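You operate a simulated robot arm through the tools that you are given. There is no shell and no other tool. Be economical: measure what you need, move in short steps, check, and stop when the job is done.

You are at the controls of a simulated robot arm. One attempt, no reset.

JOB
Fill the water jug to about its red line, pour the teal beaker to about its line, chill the jug.
Fine: the clear jug, filled first at the water filter; bottom fridge shelf; shut the fridge. Set down upright: clear water jug.
Where things are to end (x, y in the base frame): clear water jug within 6 cm of [-3, -137].

Only the result counts: the job must be done as asked and must still hold three seconds after the hand-in. Knocking over, shifting, dropping, spilling or breaking anything else fails it.

ROBOT AND FRAMES
A 6-joint arm with a two-finger parallel gripper on a trunk, on a base that drives. Base frame: it is fixed to the floor where the robot stands at the start and does not move with it; the origin is under the middle of the robot, x ahead of it, y to its left, z up. Units: cm, rad, N and s.
With the tool pointing down near the work surface it reaches from about 18 to 76 cm from the robot's upright axis, wherever it stands. Its first joint turns from -2.897 to 2.897 rad. Places, roughly: boost switch [-50, -160, 150]; bottom fridge shelf [0, -150, 50]; clear water jug (12x9x15 cm) [20, -50, 90]; cold dial [-40, -130, 150]; defrost button [-40, -140, 150]; filter tap [50, 0, 110]; fridge door [-30, -140, 70]; water filter [60, -10, 110]. Payload 3.91 kg.
Tool frame: the origin (TCP) lies between the finger pads and is the grasp point; the fingertips stand 3 cm ahead of it; z points along the fingers, y is the line along which they close. The gripper opens to 11 cm. The fingers are 2 cm wide and 1 cm thick; the gripper's body (4.8 by 11.2 cm) begins 5.5 cm behind the TCP.
Orientation is that of the tool frame in the base frame, as a unit quaternion [x, y, z, w]. With the fingers straight down and closing along the base's y, the tool's x points along the base's -x, its y along +y and its z along -z.

CONTROLS
- The arm moves only by the tool send_rows. Its argument "commands" is a list of rows, each an object (a shift or turn left out is 0, a gripper value left out holds the last) with "translation": the shift along the base's x, y, z in cm, a list of three; "dr": the turn, a rotation vector about the base's x, y, z in rad, a list of three; "gripper": the finger opening in cm, from 0 to 11. In form: [{"translation": [tx, ty, tz], "dr": [ax, ay, az], "gripper": gripper}, ...]. A call has 1 to 8 rows; each row is the pose to reach, as a shift and turn from the pose commanded when the call began. Rows are played at 5 a second. More than 5 cm and 0.15 rad between two rows, or a gripper value outside its range, and nothing of the call is played. A pose out of reach is approached as far as the arm can. The call stops where the force on the tool passes 90 N (or 10 N more than at its start, if that is more) or the arm is blocked; 0.2 s more then pass. The fingers move at their own pace (about 4.5 cm/s each) and stop on an object; they squeeze with about 34 N. The grip force told is the motor's: it shows also when the fingers shut on nothing. Time passes only in rows, and 0.2 s behind the last, so rows that repeat a pose let the fingers close. The reply holds the time, the measured pose of the TCP, the force on the tool along the base axes, the opening and the grip force, in the units named above and with some noise, with the torque about the TCP (base axes, N m) and any sound that the robot's microphone picked up.
- Cameras (640 x 400 px; columns grow to the right, rows downward): "scene" is now at [0.18, 9.07, 154.46]; the picture's right is [-0.70, -0.72, 0.00], its down [-0.44, 0.42, -0.79] and it looks along [0.57, -0.55, -0.61] (base axes); focal length 214 px, centre (320, 200). "wrist" rides on the gripper at [7.1, 2.2, -10.7] in the tool frame; the picture's right is [-0.29, 0.96, 0.00], its down [-0.76, -0.23, -0.61] and it looks along [-0.58, -0.18, 0.79] (tool axes); focal length 243 px, centre (320, 200). There is no depth. A picture from a camera that has moved, and an enlarged one, comes with that camera's place and axes in the base frame and with its lens.
- snapshot(camera): a new picture of that camera. The clock stands still meanwhile.
- slide_trunk(by): slides the trunk up (or, below 0, down) by that many cm; the arm and the scene camera ride with it, the base frame stays. It gives what a move gives, with no picture.
- steer(legs): drives the robot by 1 to 6 legs, each [ahead, left, turn to the left] in cm, cm and rad, along the robot's own axes; the way and the turn of a leg run together, so that a leg with both is an arc; at most 150 cm and 3.142 rad a leg. The arm and the cameras ride along, it lands a little off, and it stops where it bumps. It gives what a move gives.
- aim_head(pan, tilt): turns the head with the scene camera to pan (to the left, within 1.501 rad either way) and tilt (down, from -0.506 to 1.204), counted from straight ahead of the robot. It gives what a move gives.
- zoom(camera, box): a new picture of the part [left, top, right, bottom] of that camera's present view, enlarged. The clock stands still meanwhile.
- hand_in(): hands the job in; it is judged then, once.

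Go step by step. Nothing tells you exact positions but the pictures and the camera data: compare them with the known pose of the tool, close in by small moves and look again before you grip or let go. The budget is 120 turns and 90 pictures, counting those below and the enlarged ones. Unless the task says otherwise, let go and move clear before handing in, and close with one line.

The tools are called after "Request:" as name(argument=value, ...) on one line, values as JSON. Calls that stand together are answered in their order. send_rows: Moves the arm, as the interface text tells. Its arguments: {"type":"object","properties":{"commands":{"type":"array"}},"required":["commands"]} The other tools are called the same way: slide_trunk (by) slides the trunk up or down; steer (legs) drives the base; aim_head (pan, tilt) turns the head that bears the scene camera; snapshot (camera) takes a picture; zoom (camera, box) takes an enlarged picture of a part of a camera's view; hand_in () hands the job in.

At the start:

```text
clock: 0.0
tool_pos: [10.06, -30.91, 126.28]
tcp_rot: [0.0, 1.0, 0.0, 0.001]
force: [-0.8, 0.7, -0.2]
wrist_torque: [0.01, -0.02, -0.02]
gripper_width: 11.0
finger_force: 0.1
trunk travel left (down, up): [-50.0, 9.0]
robot x, y, heading: [-0.07, 0.07, 0.0]
head pan, tilt: [-0.771, 0.653]
```

scene: 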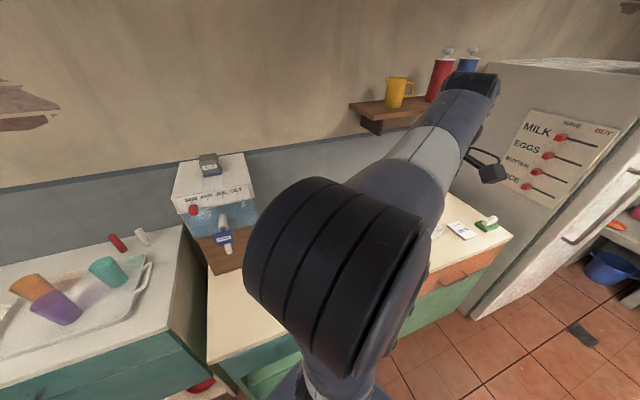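
wrist: 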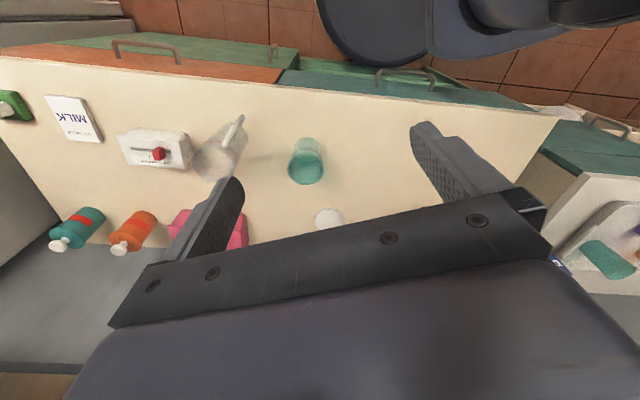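

I see the jug and a teal beaker on the counter under the gripper, the filter further left and the fridge to the right. I take closer looks before moving.

Request:
zoom(camera="wrist", box=[100, 80, 360, 250])

Request:
zoom(camera="scene", box=[150, 130, 290, 290])

Request:
aim_head(pan=-1.5, tilt=0.6)

Request:
snapshot(camera="scene")

```text
2.35 times, centred on (230, 165) of wrist
camera zoom: at [3.02, -28.86, 136.97], right [0.29, 0.96, 0.0], down [0.76, -0.23, 0.61], along [0.58, -0.18, -0.79], focal length 571 px, centre (532, 282)
```

zoom: 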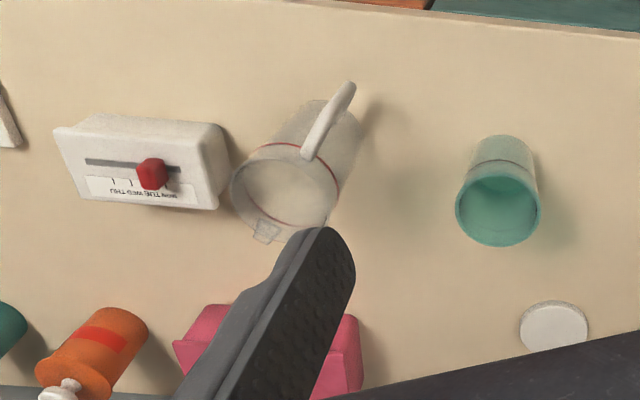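

```text
2.50 times, centred on (220, 210) of scene
camera zoom: at [0.18, 9.07, 154.46], right [-0.7, -0.72, 0.0], down [-0.44, 0.42, -0.79], along [0.57, -0.55, -0.61], focal length 536 px, centre (570, 175)
```

zoom: 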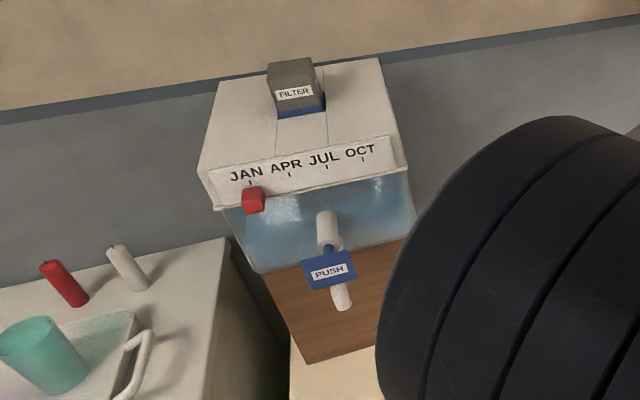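

```text
clock: 1.1
tool_pos: [10.15, -30.89, 126.38]
tcp_rot: [0.0, 1.0, 0.001, 0.0]
force: [-0.5, -0.9, -0.6]
wrist_torque: [-0.02, -0.03, 0.0]
gripper_width: 11.0
finger_force: 0.0
trunk travel left (down, up): [-50.0, 9.0]
robot x, y, heading: [0.19, -0.15, -0.002]
head pan, tilt: [-1.499, 0.6]
```

```text
85 pictures are left
camera scene: at [-5.39, 6.3, 154.92], right [-1.0, -0.07, 0.0], down [-0.04, 0.56, -0.83], along [0.06, -0.82, -0.56], focal length 214 px, centre (320, 200)
```

scene: 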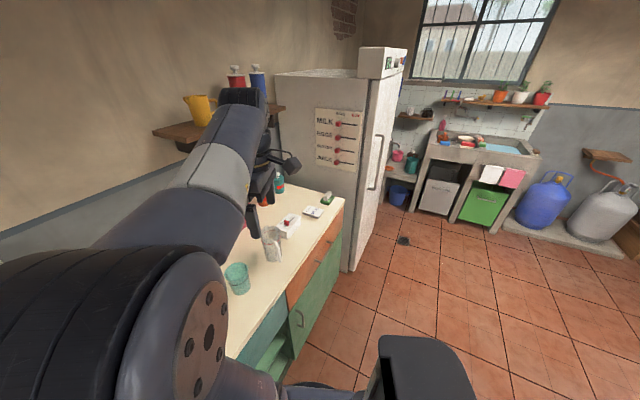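

The jug's handle points toward me (−x,+y) and its spout away; the beaker stands at about (25,-38). Next I look at the filter straight on.

Request:
aim_head(pan=-0.35, tilt=0.6)

Request:
zoom(camera="scene", box=[220, 100, 420, 300])

```text
clock: 2.5
tool_pos: [10.09, -30.87, 126.24]
tcp_rot: [-0.001, 1.0, 0.0, 0.0]
force: [0.6, 0.2, -0.2]
wrist_torque: [-0.02, 0.01, 0.02]
gripper_width: 10.98
finger_force: 0.2
trunk travel left (down, up): [-50.0, 9.0]
robot x, y, heading: [0.18, 0.02, 0.002]
head pan, tilt: [-0.351, 0.6]
```

```text
2.00 times, centred on (320, 200) of scene
camera zoom: at [2.27, 12.07, 154.92], right [-0.34, -0.94, 0.0], down [-0.53, 0.19, -0.83], along [0.77, -0.28, -0.56], focal length 429 px, centre (320, 200)
```

zoom: 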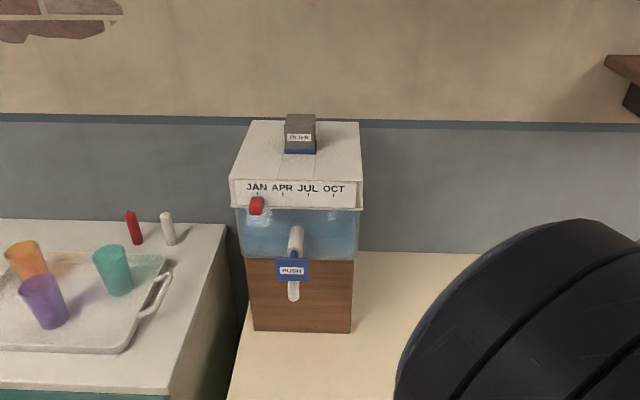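

The filter's paddle is at about (48,0,110), with its nozzle near (50,-1,101) and the counter at z≈83, so the jug (15 cm) should stand under the nozzle. I look closer at the jug's shape.

Request:
aim_head(pan=-1.3, tilt=0.7)

Request:
zoom(camera="scene", box=[230, 120, 390, 260])

```text
clock: 3.7
tool_pos: [10.0, -30.87, 126.35]
tcp_rot: [0.0, 1.0, 0.0, 0.0]
force: [-0.1, -0.6, -0.2]
wrist_torque: [-0.02, 0.01, 0.0]
gripper_width: 10.98
finger_force: 0.1
trunk travel left (down, up): [-50.0, 9.0]
robot x, y, heading: [0.16, -0.12, -0.0]
head pan, tilt: [-1.3, 0.7]
```

```text
2.86 times, centred on (310, 190) of scene
camera zoom: at [-3.76, 6.93, 154.06], right [-0.96, -0.27, 0.0], down [-0.17, 0.62, -0.77], along [0.2, -0.74, -0.64], focal length 613 px, centre (349, 229)
```

zoom: 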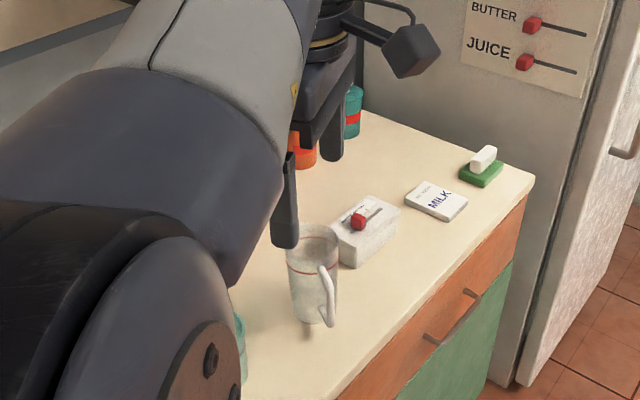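

The jug stands at about (18,-54), rim z≈98, handle toward azimuth ≈126°. I will grasp it from the handle side with the tool pitched 45° down, straddling the handle; first I yaw and pitch at a standoff.

Request:
send_rows(commands=[{"dr": [0, 0, -0.14], "gripper": 11}, {"dr": [0, 0, -0.28]}, {"dr": [0, 0, -0.42]}, {"dr": [0, 0, -0.56]}, {"dr": [0, 0, -0.7]}, {"dr": [0, 0, -0.84]}, {"dr": [0, 0, -0.942]}])

Request:
send_rows(commands=[{"translation": [0, -1, -1], "dr": [-0.106, -0.077, 0]}, {"translation": [0, -2, -2], "dr": [-0.212, -0.154, 0]}, {"translation": [0, -4, -4], "dr": [-0.318, -0.231, 0]}, {"translation": [1, -6, -6], "dr": [-0.424, -0.308, 0]}, {"translation": [1, -8, -8], "dr": [-0.53, -0.385, 0]}, {"translation": [1, -10, -10], "dr": [-0.635, -0.4615, 0]}])

Request:
snapshot(camera="wrist")

```text
clock: 5.3
tool_pos: [10.05, -30.97, 126.37]
tcp_rot: [0.455, 0.89, 0.0, 0.0]
force: [-0.1, -0.4, -0.1]
wrist_torque: [0.02, 0.0, 0.0]
gripper_width: 11.0
finger_force: 0.1
trunk travel left (down, up): [-50.0, 9.0]
robot x, y, heading: [-0.12, 0.28, -0.002]
head pan, tilt: [-1.3, 0.7]
```

```text
clock: 6.7
tool_pos: [11.12, -40.9, 116.22]
tcp_rot: [0.419, 0.823, -0.174, 0.342]
force: [0.7, 0.0, 0.9]
wrist_torque: [0.03, -0.03, 0.03]
gripper_width: 10.99
finger_force: 0.0
trunk travel left (down, up): [-50.0, 9.0]
robot x, y, heading: [0.2, -0.06, 0.005]
head pan, tilt: [-1.3, 0.7]
```

```text
82 pictures are left
camera wrist: at [5.49, -29.59, 118.69], right [0.9, 0.4, 0.2], down [-0.12, -0.22, 0.97], along [0.43, -0.89, -0.15], focal length 243 px, centre (320, 200)
```

wrist: 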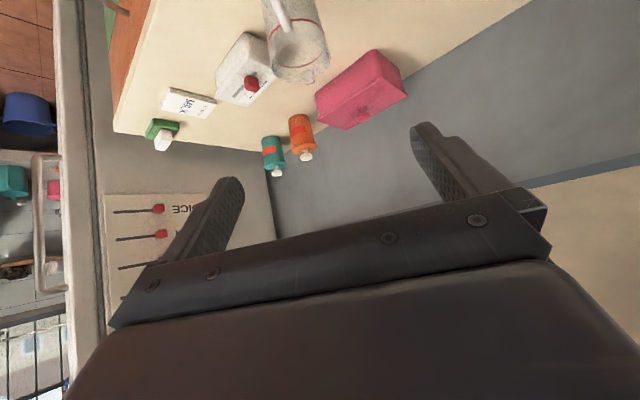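

The jug's rim lies between the finger lines as planned. I go to the standoff 10 cm short and look.

Request:
send_rows(commands=[{"translation": [0.8, -2.2, -4.2]}, {"translation": [1.6, -4.4, -8.5]}, {"translation": [2.4, -6.6, -12.8]}])

Request:
snapshot(camera="wrist")

Request:
zoom(camera="scene", box=[230, 120, 390, 260])

```text
clock: 7.5
tool_pos: [13.6, -47.66, 103.35]
tcp_rot: [0.419, 0.823, -0.174, 0.34]
force: [0.3, 1.0, 0.4]
wrist_torque: [0.01, -0.01, 0.0]
gripper_width: 11.0
finger_force: 0.0
trunk travel left (down, up): [-50.0, 9.0]
robot x, y, heading: [0.25, -0.09, 0.002]
head pan, tilt: [-1.3, 0.7]
```

```text
81 pictures are left
camera wrist: at [7.97, -36.18, 105.89], right [0.9, 0.4, 0.2], down [-0.12, -0.22, 0.97], along [0.43, -0.89, -0.15], focal length 243 px, centre (320, 200)
```

wrist: 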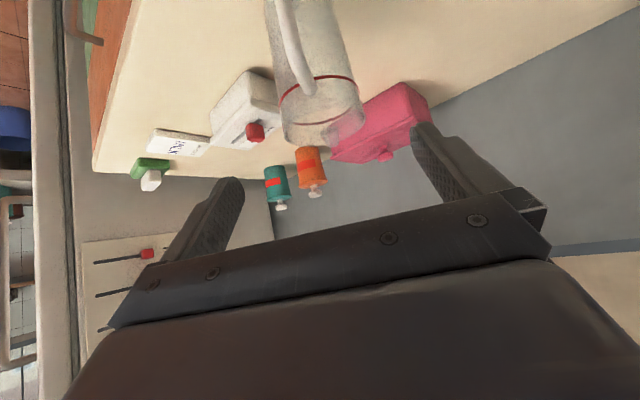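

```text
2.86 times, centred on (310, 190) of scene
camera zoom: at [-3.76, 6.91, 154.06], right [-0.96, -0.27, 0.0], down [-0.17, 0.62, -0.76], along [0.2, -0.74, -0.64], focal length 613 px, centre (349, 229)
```

zoom: 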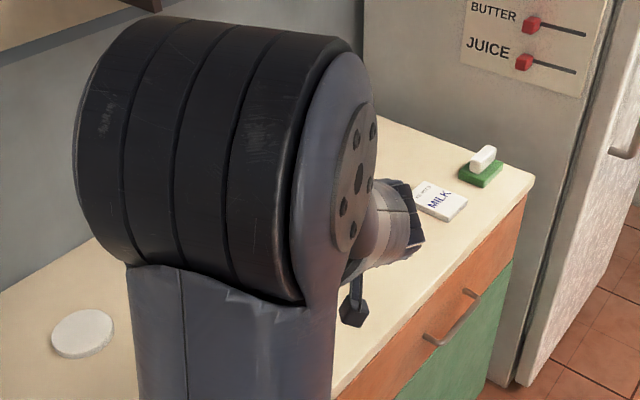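

Triangulating gives jug rim centre ≈(19.2,-55.5,95) and counter z≈80. I advance along the tool line in two steps, checking midway.

Request:
send_rows(commands=[{"translation": [1.4, -1.9, -2.5]}, {"translation": [2.8, -3.9, -5.1]}, {"translation": [4.2, -5.8, -7.8]}])

Request:
snapshot(camera="wrist")

```text
clock: 8.3
tool_pos: [17.81, -53.38, 95.72]
tcp_rot: [0.419, 0.824, -0.173, 0.341]
force: [0.4, -0.5, -0.3]
wrist_torque: [-0.01, -0.01, -0.04]
gripper_width: 11.0
finger_force: 0.0
trunk travel left (down, up): [-50.0, 9.0]
robot x, y, heading: [0.02, 0.0, 0.006]
head pan, tilt: [-1.3, 0.7]
```

```text
79 pictures are left
camera wrist: at [12.1, -42.01, 98.17], right [0.89, 0.4, 0.2], down [-0.12, -0.22, 0.97], along [0.43, -0.89, -0.15], focal length 243 px, centre (320, 200)
```

wrist: 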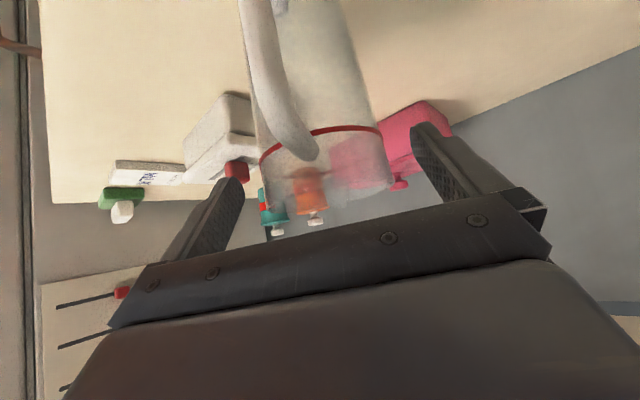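

The jug is centred between the fingers. I finish the approach and close.

Request:
send_rows(commands=[{"translation": [0.7, -0.9, -1.3]}, {"translation": [1.3, -1.8, -2.6]}])

Request:
snapshot(camera="wrist")

```text
clock: 8.9
tool_pos: [19.05, -55.16, 93.14]
tcp_rot: [0.419, 0.823, -0.174, 0.341]
force: [0.2, 0.0, 0.3]
wrist_torque: [-0.03, -0.01, 0.01]
gripper_width: 11.01
finger_force: 0.0
trunk travel left (down, up): [-50.0, 9.0]
robot x, y, heading: [0.08, 0.4, 0.0]
head pan, tilt: [-1.3, 0.7]
```

```text
78 pictures are left
camera wrist: at [13.39, -43.81, 95.59], right [0.89, 0.4, 0.2], down [-0.12, -0.22, 0.97], along [0.43, -0.89, -0.15], focal length 243 px, centre (320, 200)
```

wrist: 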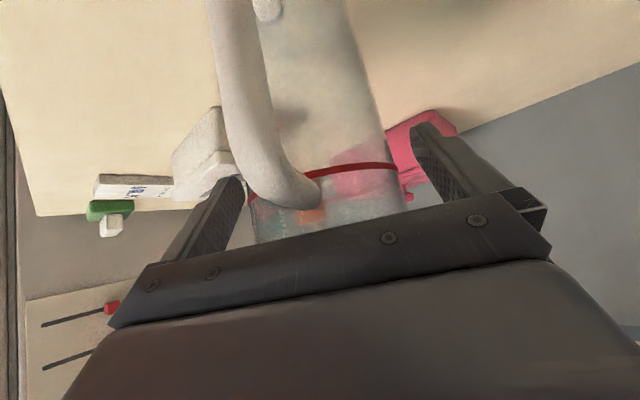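

The handle is centred between the fingers. I close the gripper.

Request:
send_rows(commands=[{"gripper": 6}, {"gripper": 6}, {"gripper": 6}, {"gripper": 6}])

```text
clock: 9.9
tool_pos: [18.88, -55.12, 93.1]
tcp_rot: [0.419, 0.823, -0.174, 0.341]
force: [1.5, 0.7, 0.4]
wrist_torque: [-0.06, 0.02, 0.01]
gripper_width: 8.37
finger_force: 34.1
trunk travel left (down, up): [-50.0, 9.0]
robot x, y, heading: [-0.12, -0.3, -0.0]
head pan, tilt: [-1.3, 0.7]
```

Grip holds at 8.4 cm. I lift and carry the jug high over the beaker toward the filter, yawing to face it.

Request:
send_rows(commands=[{"translation": [0, 0, 4]}, {"translation": [0, 0, 8]}, {"translation": [0, 0, 12]}, {"translation": [0, 0, 16]}])

Request:
send_rows(commands=[{"translation": [1.2, 3.3, 0], "dr": [0, 0, 0.06]}, {"translation": [2.5, 6.6, 0], "dr": [0, 0, 0.12]}, {"translation": [3.8, 10, 0], "dr": [0, 0, 0.18]}, {"translation": [5, 13.2, 0], "dr": [0, 0, 0.24]}, {"translation": [6.2, 16.5, 0], "dr": [0, 0, 0.3]}, {"translation": [7.5, 20, 0], "dr": [0, 0, 0.36]}, {"translation": [8.7, 23.2, 0], "dr": [0, 0, 0.42]}, {"translation": [10, 26.5, 0], "dr": [0, 0, 0.48]}])

Request:
send_rows(commands=[{"translation": [1.2, 3.3, 0], "dr": [0, 0, 0.06]}, {"translation": [2.5, 6.6, 0], "dr": [0, 0, 0.12]}, {"translation": [3.8, 10, 0], "dr": [0, 0, 0.18]}, {"translation": [5, 13.2, 0], "dr": [0, 0, 0.24]}, {"translation": [6.2, 16.5, 0], "dr": [0, 0, 0.3]}, {"translation": [7.5, 20, 0], "dr": [0, 0, 0.36]}, {"translation": [8.7, 23.2, 0], "dr": [0, 0, 0.42]}, {"translation": [9, 26.5, 0], "dr": [0, 0, 0.462]}])

Request:
snapshot(camera="wrist")

Request:
aim_head(pan=-0.1, tilt=0.7)

Request:
snapshot(camera="scene")

```text
clock: 10.9
tool_pos: [18.81, -55.12, 109.01]
tcp_rot: [0.42, 0.824, -0.173, 0.34]
force: [0.0, 0.7, -1.6]
wrist_torque: [-0.01, -0.06, 0.02]
gripper_width: 8.36
finger_force: 33.5
trunk travel left (down, up): [-50.0, 9.0]
robot x, y, heading: [0.29, -0.01, -0.002]
head pan, tilt: [-1.3, 0.7]
```

```text
clock: 12.7
tool_pos: [28.91, -28.61, 109.07]
tcp_rot: [0.211, 0.9, -0.087, 0.372]
force: [-0.4, 0.4, -1.9]
wrist_torque: [-0.02, 0.04, 0.01]
gripper_width: 8.35
finger_force: 33.7
trunk travel left (down, up): [-50.0, 9.0]
robot x, y, heading: [-0.11, 0.13, 0.003]
head pan, tilt: [-1.3, 0.7]
```

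```text
clock: 14.5
tool_pos: [37.86, -2.1, 109.08]
tcp_rot: [-0.001, 0.924, 0.0, 0.383]
force: [-0.5, -0.1, -1.2]
wrist_torque: [-0.01, -0.01, -0.01]
gripper_width: 8.37
finger_force: 33.9
trunk travel left (down, up): [-50.0, 9.0]
robot x, y, heading: [0.06, 0.13, 0.0]
head pan, tilt: [-1.3, 0.7]
```

```text
77 pictures are left
camera wrist: at [25.37, -0.02, 111.52], right [0.2, 0.96, 0.2], down [0.11, -0.23, 0.97], along [0.97, -0.18, -0.15], focal length 243 px, centre (320, 200)
```

wrist: 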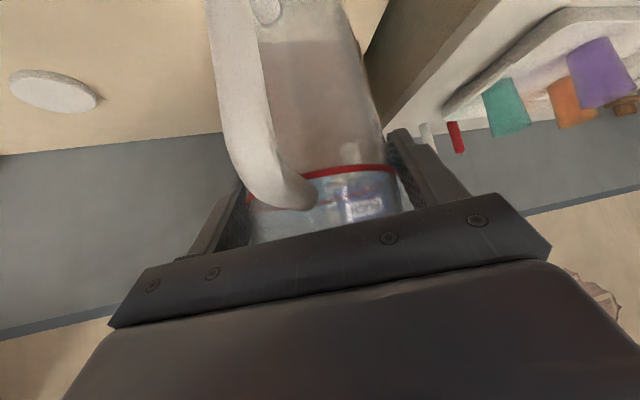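

```text
clock: 15.9
tool_pos: [37.85, -2.15, 109.11]
tcp_rot: [0.0, 0.924, 0.0, 0.383]
force: [0.1, 1.2, -1.3]
wrist_torque: [0.03, -0.03, 0.0]
gripper_width: 8.36
finger_force: 34.3
trunk travel left (down, up): [-50.0, 9.0]
robot x, y, heading: [0.26, 0.3, -0.001]
head pan, tilt: [-0.099, 0.7]
```

```text
76 pictures are left
camera scene: at [2.43, 14.27, 154.06], right [-0.1, -0.99, 0.0], down [-0.64, 0.06, -0.76], along [0.76, -0.08, -0.64], focal length 214 px, centre (320, 200)
```

scene: 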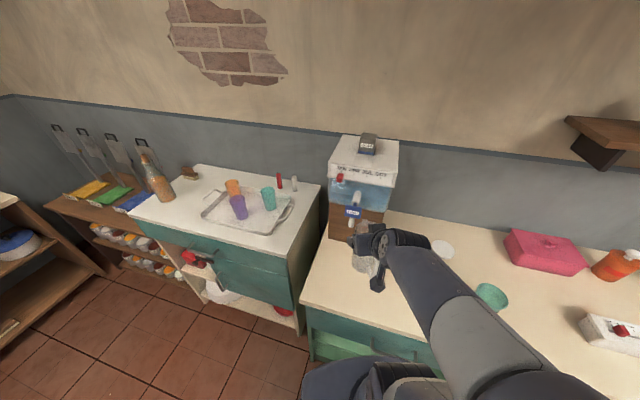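

The jug hangs in front of the filter. I shift sideways a little so the wrist camera sees the tap past the jug, to triangulate it.

Request:
zoom(camera="scene", box=[310, 120, 430, 240])

Request:
send_rows(commands=[{"translation": [-1, -5, 0]}, {"translation": [-2, -10, 0]}, {"translation": [-3, -14, 0]}])

Request:
snapshot(camera="wrist")

```text
3.33 times, centred on (370, 180) of scene
camera zoom: at [2.43, 14.27, 154.06], right [-0.1, -0.99, 0.0], down [-0.64, 0.06, -0.76], along [0.76, -0.08, -0.64], focal length 715 px, centre (153, 267)
```

zoom: 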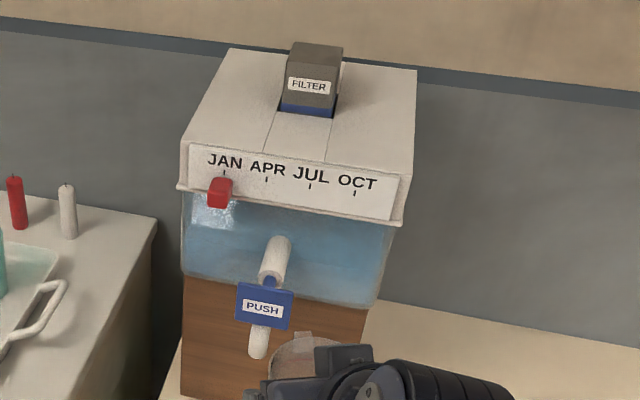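

```text
refused: row 1 steps farther than a row can; nothing moved
```

```text
74 pictures are left
camera wrist: at [25.36, -0.08, 111.53], right [0.21, 0.96, 0.2], down [0.11, -0.23, 0.97], along [0.97, -0.18, -0.15], focal length 243 px, centre (320, 200)
```

wrist: 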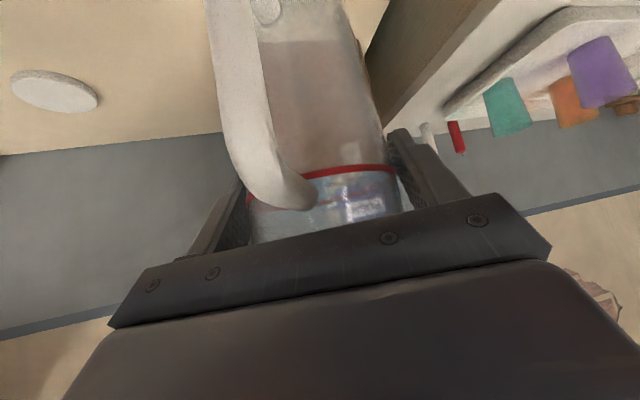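

Request:
send_rows(commands=[{"translation": [-1, -4.5, 2]}, {"translation": [-2, -9, 4]}, {"translation": [-3, -14, 6]}])

Request:
snapshot(camera="wrist")

```text
refused: row 1 steps farther than a row can; nothing moved
```

```text
73 pictures are left
camera wrist: at [25.36, -0.08, 111.53], right [0.21, 0.96, 0.2], down [0.11, -0.23, 0.97], along [0.97, -0.18, -0.15], focal length 243 px, centre (320, 200)
```

wrist: 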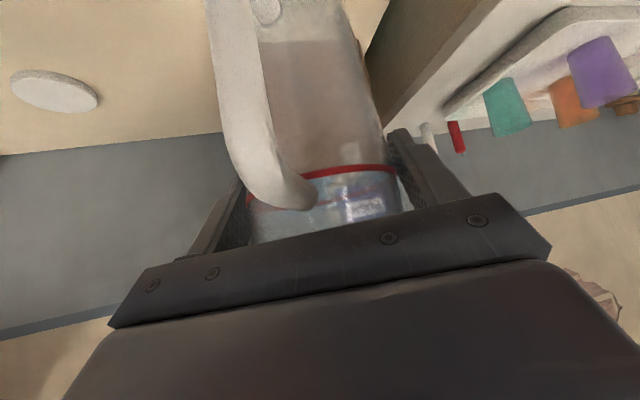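

That step was still marginally too long; I use smaller ones.

Request:
send_rows(commands=[{"translation": [-0.8, -4, 1.5]}, {"translation": [-1.6, -8, 3]}, {"translation": [-2.4, -12, 4.5]}, {"translation": [-3.2, -16, 6]}])

Request:
snapshot(camera="wrist")

```text
clock: 16.9
tool_pos: [34.89, -18.3, 115.14]
tcp_rot: [0.0, 0.924, 0.0, 0.383]
force: [0.3, 0.1, -1.3]
wrist_torque: [0.02, -0.01, 0.02]
gripper_width: 8.35
finger_force: 34.0
trunk travel left (down, up): [-50.0, 9.0]
robot x, y, heading: [0.11, -0.14, 0.0]
head pan, tilt: [-0.099, 0.7]
```

```text
72 pictures are left
camera wrist: at [22.29, -16.17, 117.62], right [0.2, 0.96, 0.21], down [0.11, -0.23, 0.97], along [0.97, -0.18, -0.15], focal length 243 px, centre (320, 200)
```

wrist: 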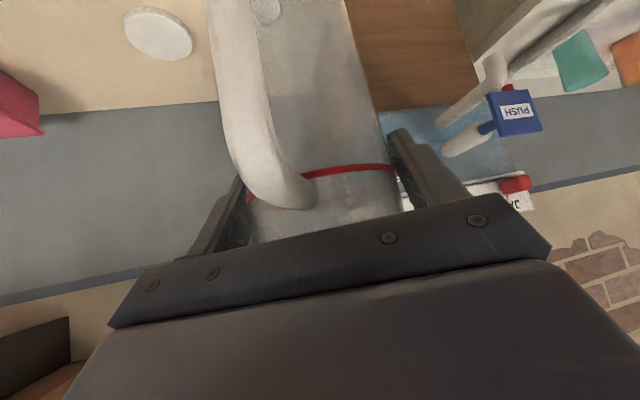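

Request:
zoom(camera="wrist", box=[400, 30, 560, 180])

```text
2.67 times, centred on (480, 105) of wrist
camera zoom: at [22.29, -16.17, 117.62], right [0.2, 0.96, 0.21], down [0.11, -0.23, 0.97], along [0.97, -0.18, -0.15], focal length 647 px, centre (-107, 453)
```

zoom: 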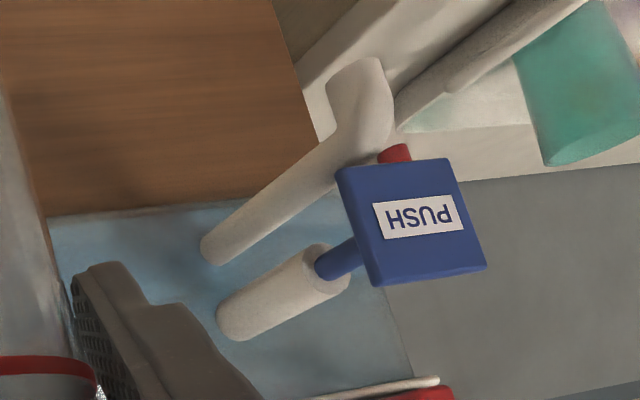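

The nozzle mouth is at ≈(47.6,-0.5,104) and the PUSH plate at ≈(47.8,-0.4,110), pushed along +x; the jug fits below on the counter. I bring it in low and set it at x≈47.5.

Request:
send_rows(commands=[{"translation": [0.3, 4.5, 0]}, {"translation": [0.5, 9, 0]}, {"translation": [0.8, 13.4, 0]}, {"translation": [1.1, 17.8, 0]}])

Request:
send_rows(commands=[{"translation": [0, 0, -5]}, {"translation": [0, 0, -10]}, {"translation": [0, 0, -15]}, {"translation": [0, 0, -20]}, {"translation": [3.7, 0, -20.6]}, {"translation": [7.4, 0, -20.8]}, {"translation": [11, 0, -20.8]}])

Request:
snapshot(camera="wrist")

Request:
zoom(camera="scene", box=[310, 130, 430, 250])

```text
clock: 17.9
tool_pos: [35.94, -0.33, 115.16]
tcp_rot: [-0.001, 0.924, 0.0, 0.383]
force: [0.1, -0.4, -1.1]
wrist_torque: [0.0, -0.02, 0.01]
gripper_width: 8.35
finger_force: 33.9
trunk travel left (down, up): [-50.0, 9.0]
robot x, y, heading: [-0.35, 0.01, 0.001]
head pan, tilt: [-0.099, 0.7]
```

```text
clock: 19.5
tool_pos: [46.84, -0.28, 94.46]
tcp_rot: [0.0, 0.924, 0.0, 0.383]
force: [0.2, -0.5, -0.9]
wrist_torque: [-0.02, 0.0, 0.06]
gripper_width: 8.37
finger_force: 34.2
out of reach, approached as far as the arm can: row 3
trunk travel left (down, up): [-50.0, 9.0]
robot x, y, heading: [-0.04, 0.2, -0.004]
head pan, tilt: [-0.099, 0.7]
```

```text
70 pictures are left
camera wrist: at [34.33, 1.74, 96.84], right [0.21, 0.96, 0.2], down [0.11, -0.23, 0.97], along [0.97, -0.18, -0.15], focal length 243 px, centre (320, 200)
```

wrist: 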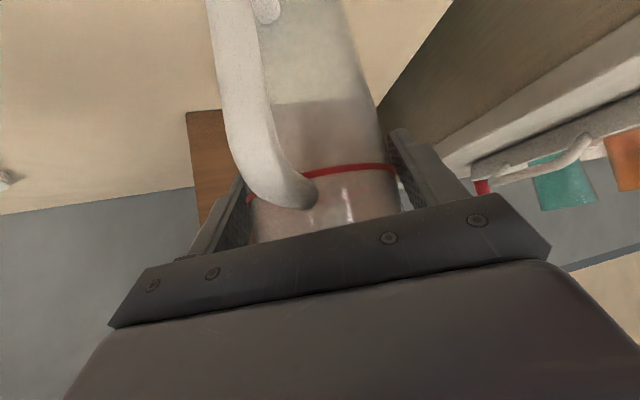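

```text
3.33 times, centred on (370, 190) of scene
camera zoom: at [2.44, 14.27, 154.06], right [-0.1, -1.0, 0.0], down [-0.64, 0.06, -0.76], along [0.76, -0.08, -0.64], focal length 715 px, centre (153, 233)
```

zoom: 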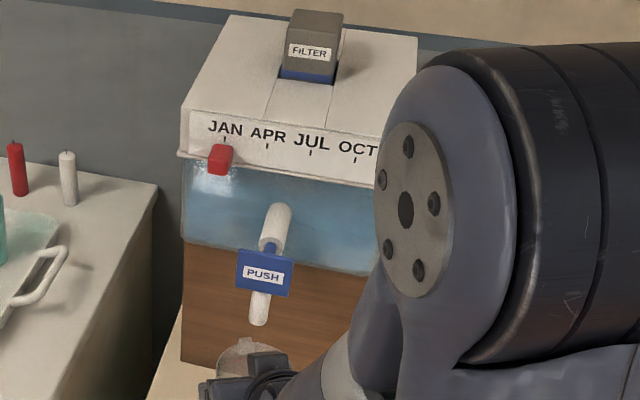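

The jug is aligned under the nozzle. I lower it onto the counter gently.

Request:
send_rows(commands=[{"translation": [0.2, -0.2, -0.5]}, {"translation": [0.2, -0.2, -0.9]}, {"translation": [0.2, -0.2, -1.2]}])

```text
clock: 20.3
tool_pos: [47.25, -0.49, 93.2]
tcp_rot: [0.0, 0.924, 0.0, 0.382]
force: [-0.4, -0.5, 3.1]
wrist_torque: [-0.18, 0.01, -0.02]
gripper_width: 8.35
finger_force: 34.6
trunk travel left (down, up): [-50.0, 9.0]
robot x, y, heading: [0.13, -0.0, 0.006]
head pan, tilt: [-0.099, 0.7]
```

It touches the counter. I release and back out along the tool axis.

Request:
send_rows(commands=[{"gripper": 11}, {"gripper": 11}, {"gripper": 11}, {"translation": [-3, 0, 3]}, {"translation": [-6, 0, 6]}, {"translation": [-9, 0, 9]}, {"translation": [-12, 0, 12]}])

Request:
snapshot(camera="wrist")

Request:
zoom(camera="scene", box=[310, 130, 430, 250])

```text
clock: 21.9
tool_pos: [35.07, -0.42, 104.96]
tcp_rot: [0.0, 0.925, 0.0, 0.381]
force: [0.4, -0.3, -0.6]
wrist_torque: [0.01, 0.03, -0.02]
gripper_width: 10.98
finger_force: 0.0
out of reach, approached as far as the arm can: row 6
trunk travel left (down, up): [-50.0, 9.0]
robot x, y, heading: [0.06, -0.01, 0.003]
head pan, tilt: [-0.099, 0.7]
```

```text
68 pictures are left
camera wrist: at [22.51, 1.58, 107.49], right [0.21, 0.96, 0.2], down [0.11, -0.23, 0.97], along [0.97, -0.18, -0.15], focal length 243 px, centre (320, 200)
```

wrist: 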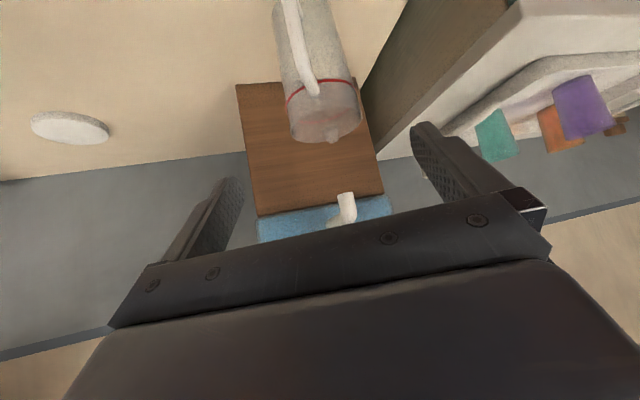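

```text
3.33 times, centred on (370, 190) of scene
camera zoom: at [2.48, 14.27, 154.05], right [-0.1, -1.0, 0.0], down [-0.64, 0.06, -0.76], along [0.76, -0.08, -0.64], focal length 715 px, centre (153, 233)
```

zoom: 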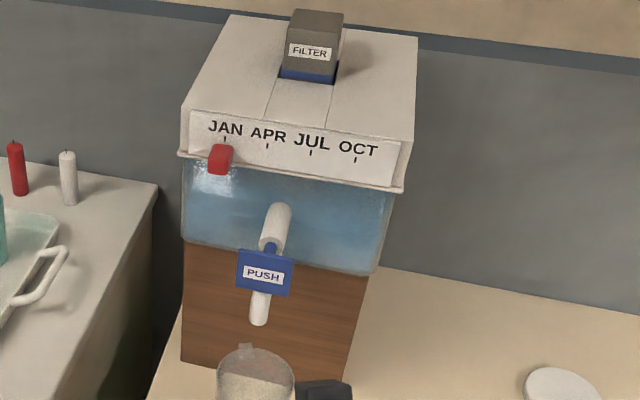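

The jug stands centred under the nozzle. I close the fingers and yaw so the arm stays to the right, out of the head camera's line to the jug, then line up with the PUSH plate.

Request:
send_rows(commands=[{"translation": [0, -1, 1], "dr": [0, 0, 0.13], "gripper": 0}, {"translation": [0, -2, 2], "dr": [0, 0, 0.26]}, {"translation": [0, -2, 4], "dr": [0, 0, 0.39]}, {"translation": [0, -2, 6], "dr": [0, 0, 0.52]}, {"translation": [0.5, -1.5, 6.4], "dr": [0, 0, 0.65]}, {"translation": [1, -1.3, 6.4], "dr": [0, 0, 0.785]}])

Request:
send_rows(commands=[{"translation": [2, 0, 0]}, {"translation": [4, 0, 0]}, {"translation": [6, 0, 0]}])

Request:
zoom(camera="scene", box=[310, 130, 430, 250])

Request:
snapshot(camera="wrist")

```text
clock: 23.3
tool_pos: [36.21, -1.84, 111.5]
tcp_rot: [-0.354, 0.853, 0.147, 0.353]
force: [-0.5, -0.2, 0.4]
wrist_torque: [0.0, 0.02, 0.01]
gripper_width: 0.0
finger_force: 14.1
out of reach, approached as far as the arm can: row 1
trunk travel left (down, up): [-50.0, 9.0]
robot x, y, heading: [0.14, 0.01, -0.0]
head pan, tilt: [-0.099, 0.7]
```

```text
clock: 24.1
tool_pos: [41.98, -1.92, 111.55]
tcp_rot: [-0.353, 0.853, 0.147, 0.354]
force: [-0.1, 0.0, -0.4]
wrist_torque: [0.0, 0.01, 0.01]
gripper_width: 0.0
finger_force: 33.8
trunk travel left (down, up): [-50.0, 9.0]
robot x, y, heading: [0.23, 0.29, -0.004]
head pan, tilt: [-0.099, 0.7]
```

```text
3.33 times, centred on (370, 190) of scene
camera zoom: at [2.43, 14.27, 154.06], right [-0.1, -1.0, 0.0], down [-0.64, 0.06, -0.76], along [0.76, -0.08, -0.64], focal length 715 px, centre (153, 233)
```

zoom: 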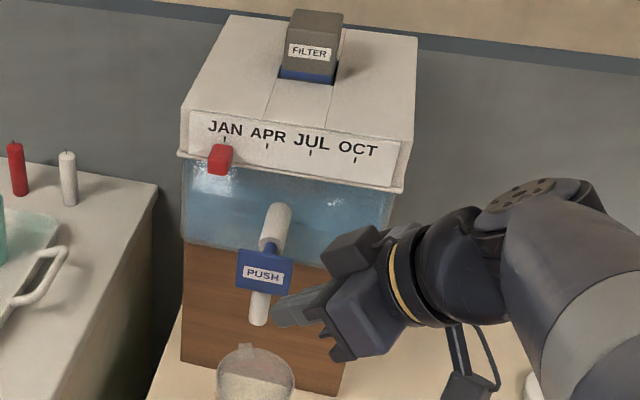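

```text
65 pictures are left
camera wrist: at [31.69, -9.34, 113.95], right [-0.53, 0.82, 0.2], down [0.24, -0.09, 0.97], along [0.81, 0.56, -0.15], focal length 243 px, centre (320, 200)
```

wrist: 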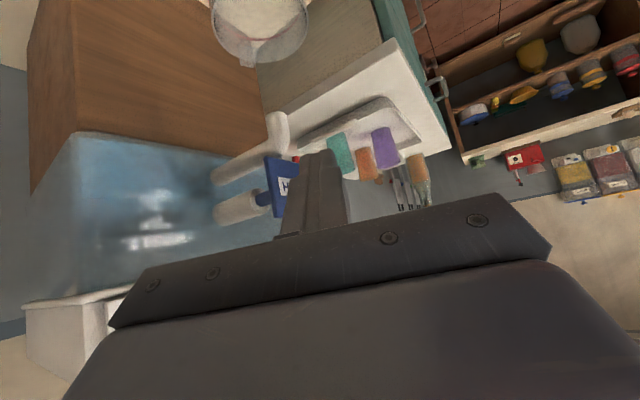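

The fingertip is lined up with the PUSH plate and both cameras see the jug mouth. I push in gently.

Request:
send_rows(commands=[{"translation": [1.5, 0, 0]}, {"translation": [2.5, 0, 0]}, {"translation": [3.2, 0, 0]}, {"translation": [3.8, 0, 0]}])

Request:
snapshot(camera="wrist")

```text
clock: 25.1
tool_pos: [45.84, -1.81, 111.44]
tcp_rot: [-0.353, 0.854, 0.146, 0.354]
force: [-3.0, -0.9, -0.7]
wrist_torque: [-0.03, 0.05, -0.02]
gripper_width: 0.0
finger_force: 33.9
trunk travel left (down, up): [-50.0, 9.0]
robot x, y, heading: [-0.06, -0.2, 0.006]
head pan, tilt: [-0.099, 0.7]
```

```text
64 pictures are left
camera wrist: at [35.47, -9.31, 114.02], right [-0.53, 0.82, 0.2], down [0.24, -0.09, 0.97], along [0.81, 0.56, -0.15], focal length 243 px, centre (320, 200)
```

wrist: 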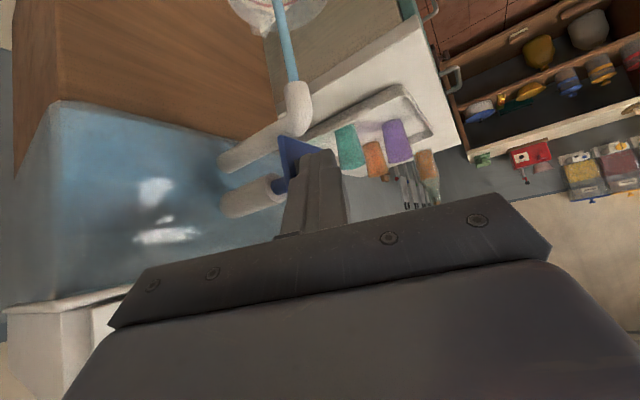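

Water is running into the jug. I hold for about a second and check the level.

Request:
send_rows(commands=[{}, {}, {}, {}, {}])

Request:
zoom(camera="scene", box=[325, 160, 405, 250])

```text
clock: 26.3
tool_pos: [45.91, -1.81, 111.59]
tcp_rot: [-0.354, 0.853, 0.147, 0.354]
force: [-2.8, 1.6, -1.5]
wrist_torque: [0.05, 0.03, 0.02]
gripper_width: 0.0
finger_force: 33.9
trunk travel left (down, up): [-50.0, 9.0]
robot x, y, heading: [-0.19, 0.01, 0.001]
head pan, tilt: [-0.099, 0.7]
```

```text
4.44 times, centred on (365, 205) of scene
camera zoom: at [2.4, 14.29, 154.06], right [-0.1, -1.0, 0.0], down [-0.64, 0.06, -0.77], along [0.76, -0.08, -0.64], focal length 953 px, centre (120, 178)
```

zoom: 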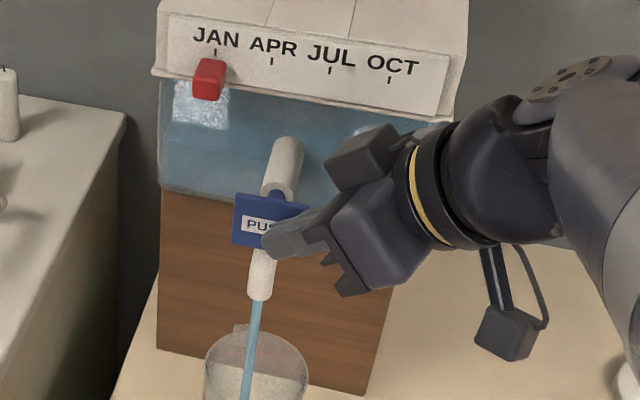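

Request:
send_rows(commands=[{}, {}, {}])

Request:
zoom(camera="scene", box=[325, 215, 395, 275])

```text
clock: 27.1
tool_pos: [45.88, -1.8, 111.44]
tcp_rot: [-0.353, 0.854, 0.146, 0.353]
force: [-1.6, 0.8, 0.6]
wrist_torque: [0.0, 0.03, 0.02]
gripper_width: 0.01
finger_force: 33.4
trunk travel left (down, up): [-50.0, 9.0]
robot x, y, heading: [-0.08, 0.04, 0.001]
head pan, tilt: [-0.099, 0.7]
```

```text
6.67 times, centred on (360, 245) of scene
camera zoom: at [2.4, 14.28, 154.06], right [-0.1, -1.0, 0.0], down [-0.64, 0.06, -0.77], along [0.76, -0.08, -0.64], focal length 1430 px, centre (53, -100)
```

zoom: 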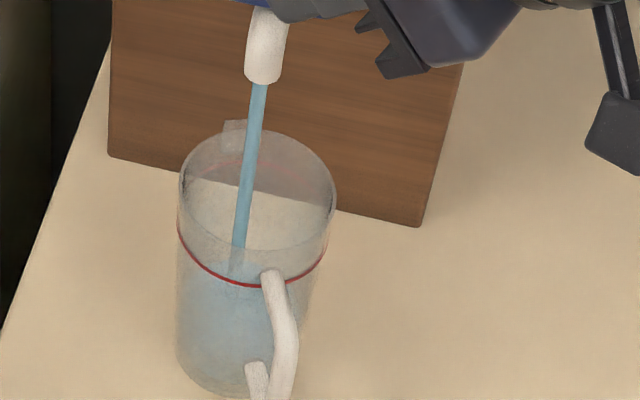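

The jug is filling fast; the surface seems a few cm below the red line. I hold 0.4 s more and look.

Request:
send_rows(commands=[{}])

Request:
zoom(camera="scene", box=[325, 215, 395, 275])

```text
clock: 27.5
tool_pos: [45.91, -1.77, 111.58]
tcp_rot: [-0.355, 0.853, 0.147, 0.352]
force: [-2.5, 1.0, -0.3]
wrist_torque: [0.0, 0.01, 0.07]
gripper_width: 0.01
finger_force: 34.4
trunk travel left (down, up): [-50.0, 9.0]
robot x, y, heading: [0.07, 0.08, 0.002]
head pan, tilt: [-0.099, 0.7]
```

```text
6.67 times, centred on (360, 245) of scene
camera zoom: at [2.39, 14.28, 154.06], right [-0.1, -1.0, 0.0], down [-0.64, 0.06, -0.77], along [0.76, -0.08, -0.64], focal length 1430 px, centre (53, -100)
```

zoom: 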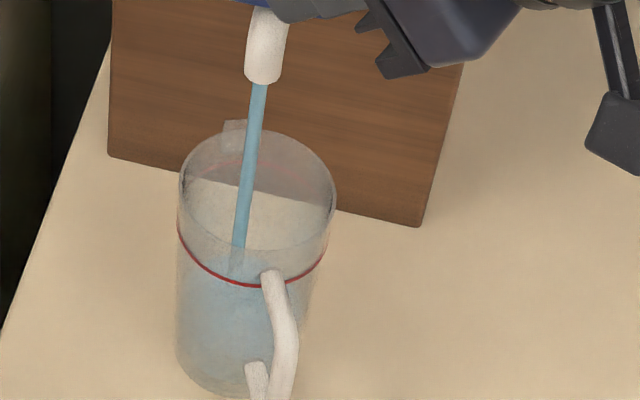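

Request:
send_rows(commands=[{}])

Request:
zoom(camera="scene", box=[340, 227, 365, 260])

```text
clock: 27.9
tool_pos: [45.88, -1.79, 111.53]
tcp_rot: [-0.353, 0.854, 0.146, 0.354]
force: [-1.0, 1.1, -0.6]
wrist_torque: [0.02, 0.01, 0.05]
gripper_width: 0.0
finger_force: 33.8
trunk travel left (down, up): [-50.0, 9.0]
robot x, y, heading: [-0.29, 0.11, 0.004]
head pan, tilt: [-0.099, 0.7]
```

```text
12.12 times, centred on (352, 244) of scene
camera zoom: at [2.39, 14.28, 154.06], right [-0.1, -1.0, 0.0], down [-0.64, 0.06, -0.77], along [0.76, -0.08, -0.64], focal length 2600 px, centre (-74, -327)
```

zoom: 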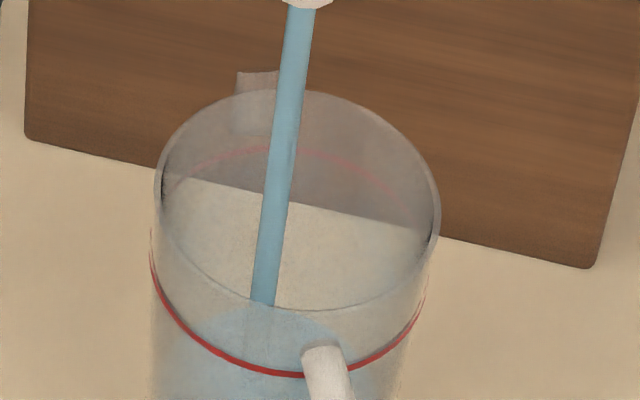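

The surface's back edge is still about 7 cm below the red line's back edge. I hold about 3 s more, then check.

Request:
send_rows(commands=[{}, {}, {}, {}, {}, {}, {}, {}])

Request:
send_rows(commands=[{}, {}, {}, {}])

Request:
zoom(camera="scene", box=[340, 227, 365, 260])

```text
clock: 29.7
tool_pos: [45.91, -1.77, 111.55]
tcp_rot: [-0.354, 0.853, 0.146, 0.353]
force: [-1.8, 1.2, 0.1]
wrist_torque: [0.03, 0.02, 0.01]
gripper_width: 0.0
finger_force: 33.7
trunk travel left (down, up): [-50.0, 9.0]
robot x, y, heading: [0.02, -0.01, 0.003]
head pan, tilt: [-0.099, 0.7]
```

```text
clock: 30.7
tool_pos: [45.95, -1.75, 111.59]
tcp_rot: [-0.354, 0.854, 0.146, 0.354]
force: [-2.5, 0.8, 0.6]
wrist_torque: [-0.02, 0.04, 0.05]
gripper_width: 0.0
finger_force: 34.4
trunk travel left (down, up): [-50.0, 9.0]
robot x, y, heading: [-0.11, 0.05, -0.0]
head pan, tilt: [-0.099, 0.7]
```

```text
12.12 times, centred on (352, 244) of scene
camera zoom: at [2.4, 14.28, 154.06], right [-0.1, -1.0, 0.0], down [-0.64, 0.06, -0.77], along [0.76, -0.08, -0.64], focal length 2600 px, centre (-74, -327)
```

zoom: 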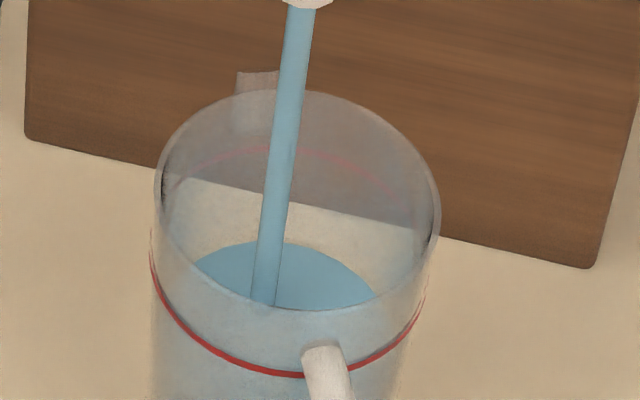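

The surface rises about 22 px/s and needs ~94 px more. I hold about 3 s and recheck.

Request:
send_rows(commands=[{}, {}, {}, {}, {}, {}, {}, {}])

Request:
send_rows(commands=[{}, {}, {}, {}, {}])

Request:
zoom(camera="scene", box=[340, 227, 365, 260])

```text
clock: 32.5
tool_pos: [45.84, -1.91, 111.61]
tcp_rot: [-0.353, 0.854, 0.146, 0.353]
force: [-1.2, 1.4, -0.6]
wrist_torque: [0.02, -0.01, 0.08]
gripper_width: 0.0
finger_force: 34.1
trunk travel left (down, up): [-50.0, 9.0]
robot x, y, heading: [-0.03, 0.19, -0.004]
head pan, tilt: [-0.099, 0.7]
```

```text
clock: 33.7
tool_pos: [45.8, -1.76, 111.59]
tcp_rot: [-0.354, 0.854, 0.147, 0.353]
force: [-1.0, 1.6, -0.2]
wrist_torque: [0.03, 0.03, 0.03]
gripper_width: 0.0
finger_force: 33.8
trunk travel left (down, up): [-50.0, 9.0]
robot x, y, heading: [0.15, 0.18, -0.002]
head pan, tilt: [-0.099, 0.7]
```

```text
12.12 times, centred on (352, 244) of scene
camera zoom: at [2.4, 14.28, 154.06], right [-0.1, -1.0, 0.0], down [-0.64, 0.06, -0.77], along [0.76, -0.08, -0.64], focal length 2600 px, centre (-74, -327)
```

zoom: 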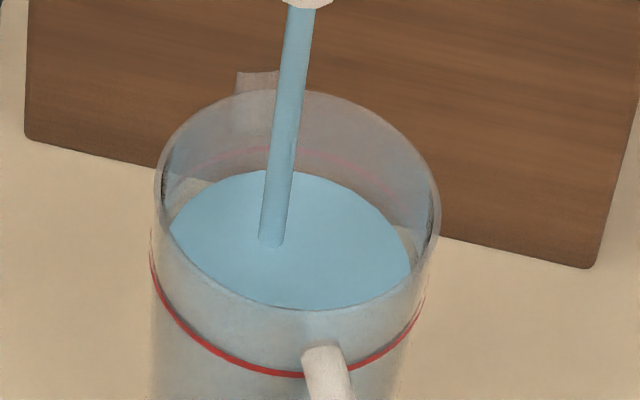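

About 1 cm remains. I hold ~0.5 s more and withdraw in the same call.

Request:
send_rows(commands=[{}, {}, {}, {"translation": [-3, 0, 0]}, {"translation": [-7, 0, 0]}, {"translation": [-10, 0, 0]}])

Request:
zoom(camera="scene", box=[340, 227, 365, 260])

```text
clock: 35.1
tool_pos: [35.83, -1.76, 111.61]
tcp_rot: [-0.354, 0.854, 0.146, 0.353]
force: [-0.7, 1.2, -0.8]
wrist_torque: [0.0, 0.02, 0.0]
gripper_width: 0.0
finger_force: 33.8
trunk travel left (down, up): [-50.0, 9.0]
robot x, y, heading: [-0.14, 0.32, 0.002]
head pan, tilt: [-0.099, 0.7]
```

```text
12.12 times, centred on (352, 244) of scene
camera zoom: at [2.4, 14.28, 154.06], right [-0.1, -1.0, 0.0], down [-0.64, 0.06, -0.77], along [0.76, -0.08, -0.64], focal length 2600 px, centre (-74, -327)
```

zoom: 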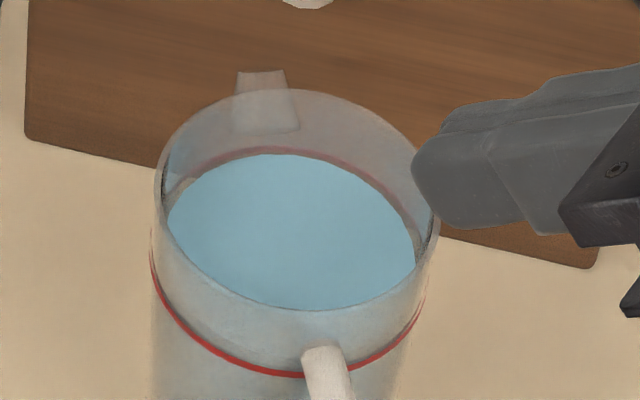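

The jug is filled to about its line and the flow has stopped. I yaw back, open, and regrasp it the same way.

Request:
send_rows(commands=[{"translation": [0, 0, 0], "dr": [0, 0, -0.14], "gripper": 11}, {"translation": [-0.8, 0.5, 0], "dr": [0, 0, -0.28]}, {"translation": [-0.8, 0.5, -1], "dr": [0, 0, -0.42]}, {"translation": [-0.8, 1, -2], "dr": [0, 0, -0.56]}, {"translation": [-0.8, 1.3, -4], "dr": [0, 0, -0.68]}, {"translation": [-0.8, 1.3, -6.6], "dr": [0, 0, -0.785]}])

Request:
snapshot(camera="wrist")

```text
clock: 36.5
tool_pos: [35.05, -0.44, 105.0]
tcp_rot: [0.0, 0.924, -0.001, 0.384]
force: [0.2, 0.2, 0.0]
wrist_torque: [-0.01, 0.01, 0.02]
gripper_width: 11.0
finger_force: 0.0
trunk travel left (down, up): [-50.0, 9.0]
robot x, y, heading: [0.31, 0.15, 0.002]
head pan, tilt: [-0.099, 0.7]
```

```text
56 pictures are left
camera wrist: at [22.55, 1.56, 107.35], right [0.2, 0.96, 0.2], down [0.11, -0.23, 0.97], along [0.97, -0.18, -0.15], focal length 243 px, centre (320, 200)
```

wrist: 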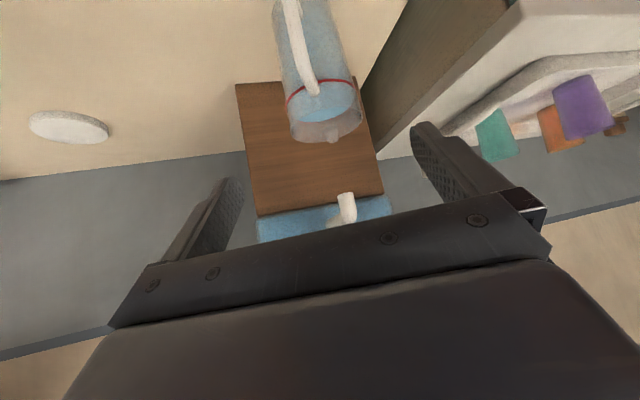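

Same geometry as at release. I advance and grip.

Request:
send_rows(commands=[{"translation": [3, 0, -3]}, {"translation": [6, 0, -6]}, {"translation": [9, 0, -9]}, {"translation": [12.1, 0, -11.8]}, {"translation": [12.1, 0, -11.8], "gripper": 6}, {"translation": [12.1, 0, -11.8]}, {"translation": [12.1, 0, -11.8]}, {"translation": [12.1, 0, -11.8]}])

Request:
send_rows(commands=[{"translation": [0, 0, 1]}, {"translation": [0, 0, 2]}])

Request:
zoom(camera="scene", box=[325, 205, 395, 265])

```text
clock: 38.3
tool_pos: [47.21, -0.39, 93.03]
tcp_rot: [-0.001, 0.924, 0.0, 0.383]
force: [0.8, -1.0, -0.1]
wrist_torque: [0.03, -0.27, -0.04]
gripper_width: 8.4
finger_force: 34.0
out of reach, approached as far as the arm can: row 1
trunk travel left (down, up): [-50.0, 9.0]
robot x, y, heading: [-0.04, -0.07, 0.0]
head pan, tilt: [-0.099, 0.7]
```

```text
clock: 38.9
tool_pos: [47.02, -0.36, 95.14]
tcp_rot: [0.001, 0.924, -0.001, 0.382]
force: [0.0, 0.0, -5.1]
wrist_torque: [-0.01, -0.03, -0.01]
gripper_width: 8.4
finger_force: 34.0
trunk travel left (down, up): [-50.0, 9.0]
robot x, y, heading: [0.06, 0.13, -0.001]
head pan, tilt: [-0.099, 0.7]
```

```text
6.67 times, centred on (360, 235) of scene
camera zoom: at [2.45, 14.27, 154.05], right [-0.1, -1.0, 0.0], down [-0.64, 0.06, -0.76], along [0.76, -0.08, -0.64], focal length 1430 px, centre (53, -33)
```

zoom: 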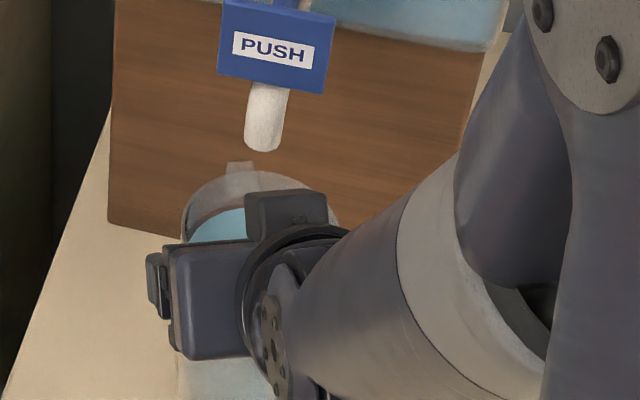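

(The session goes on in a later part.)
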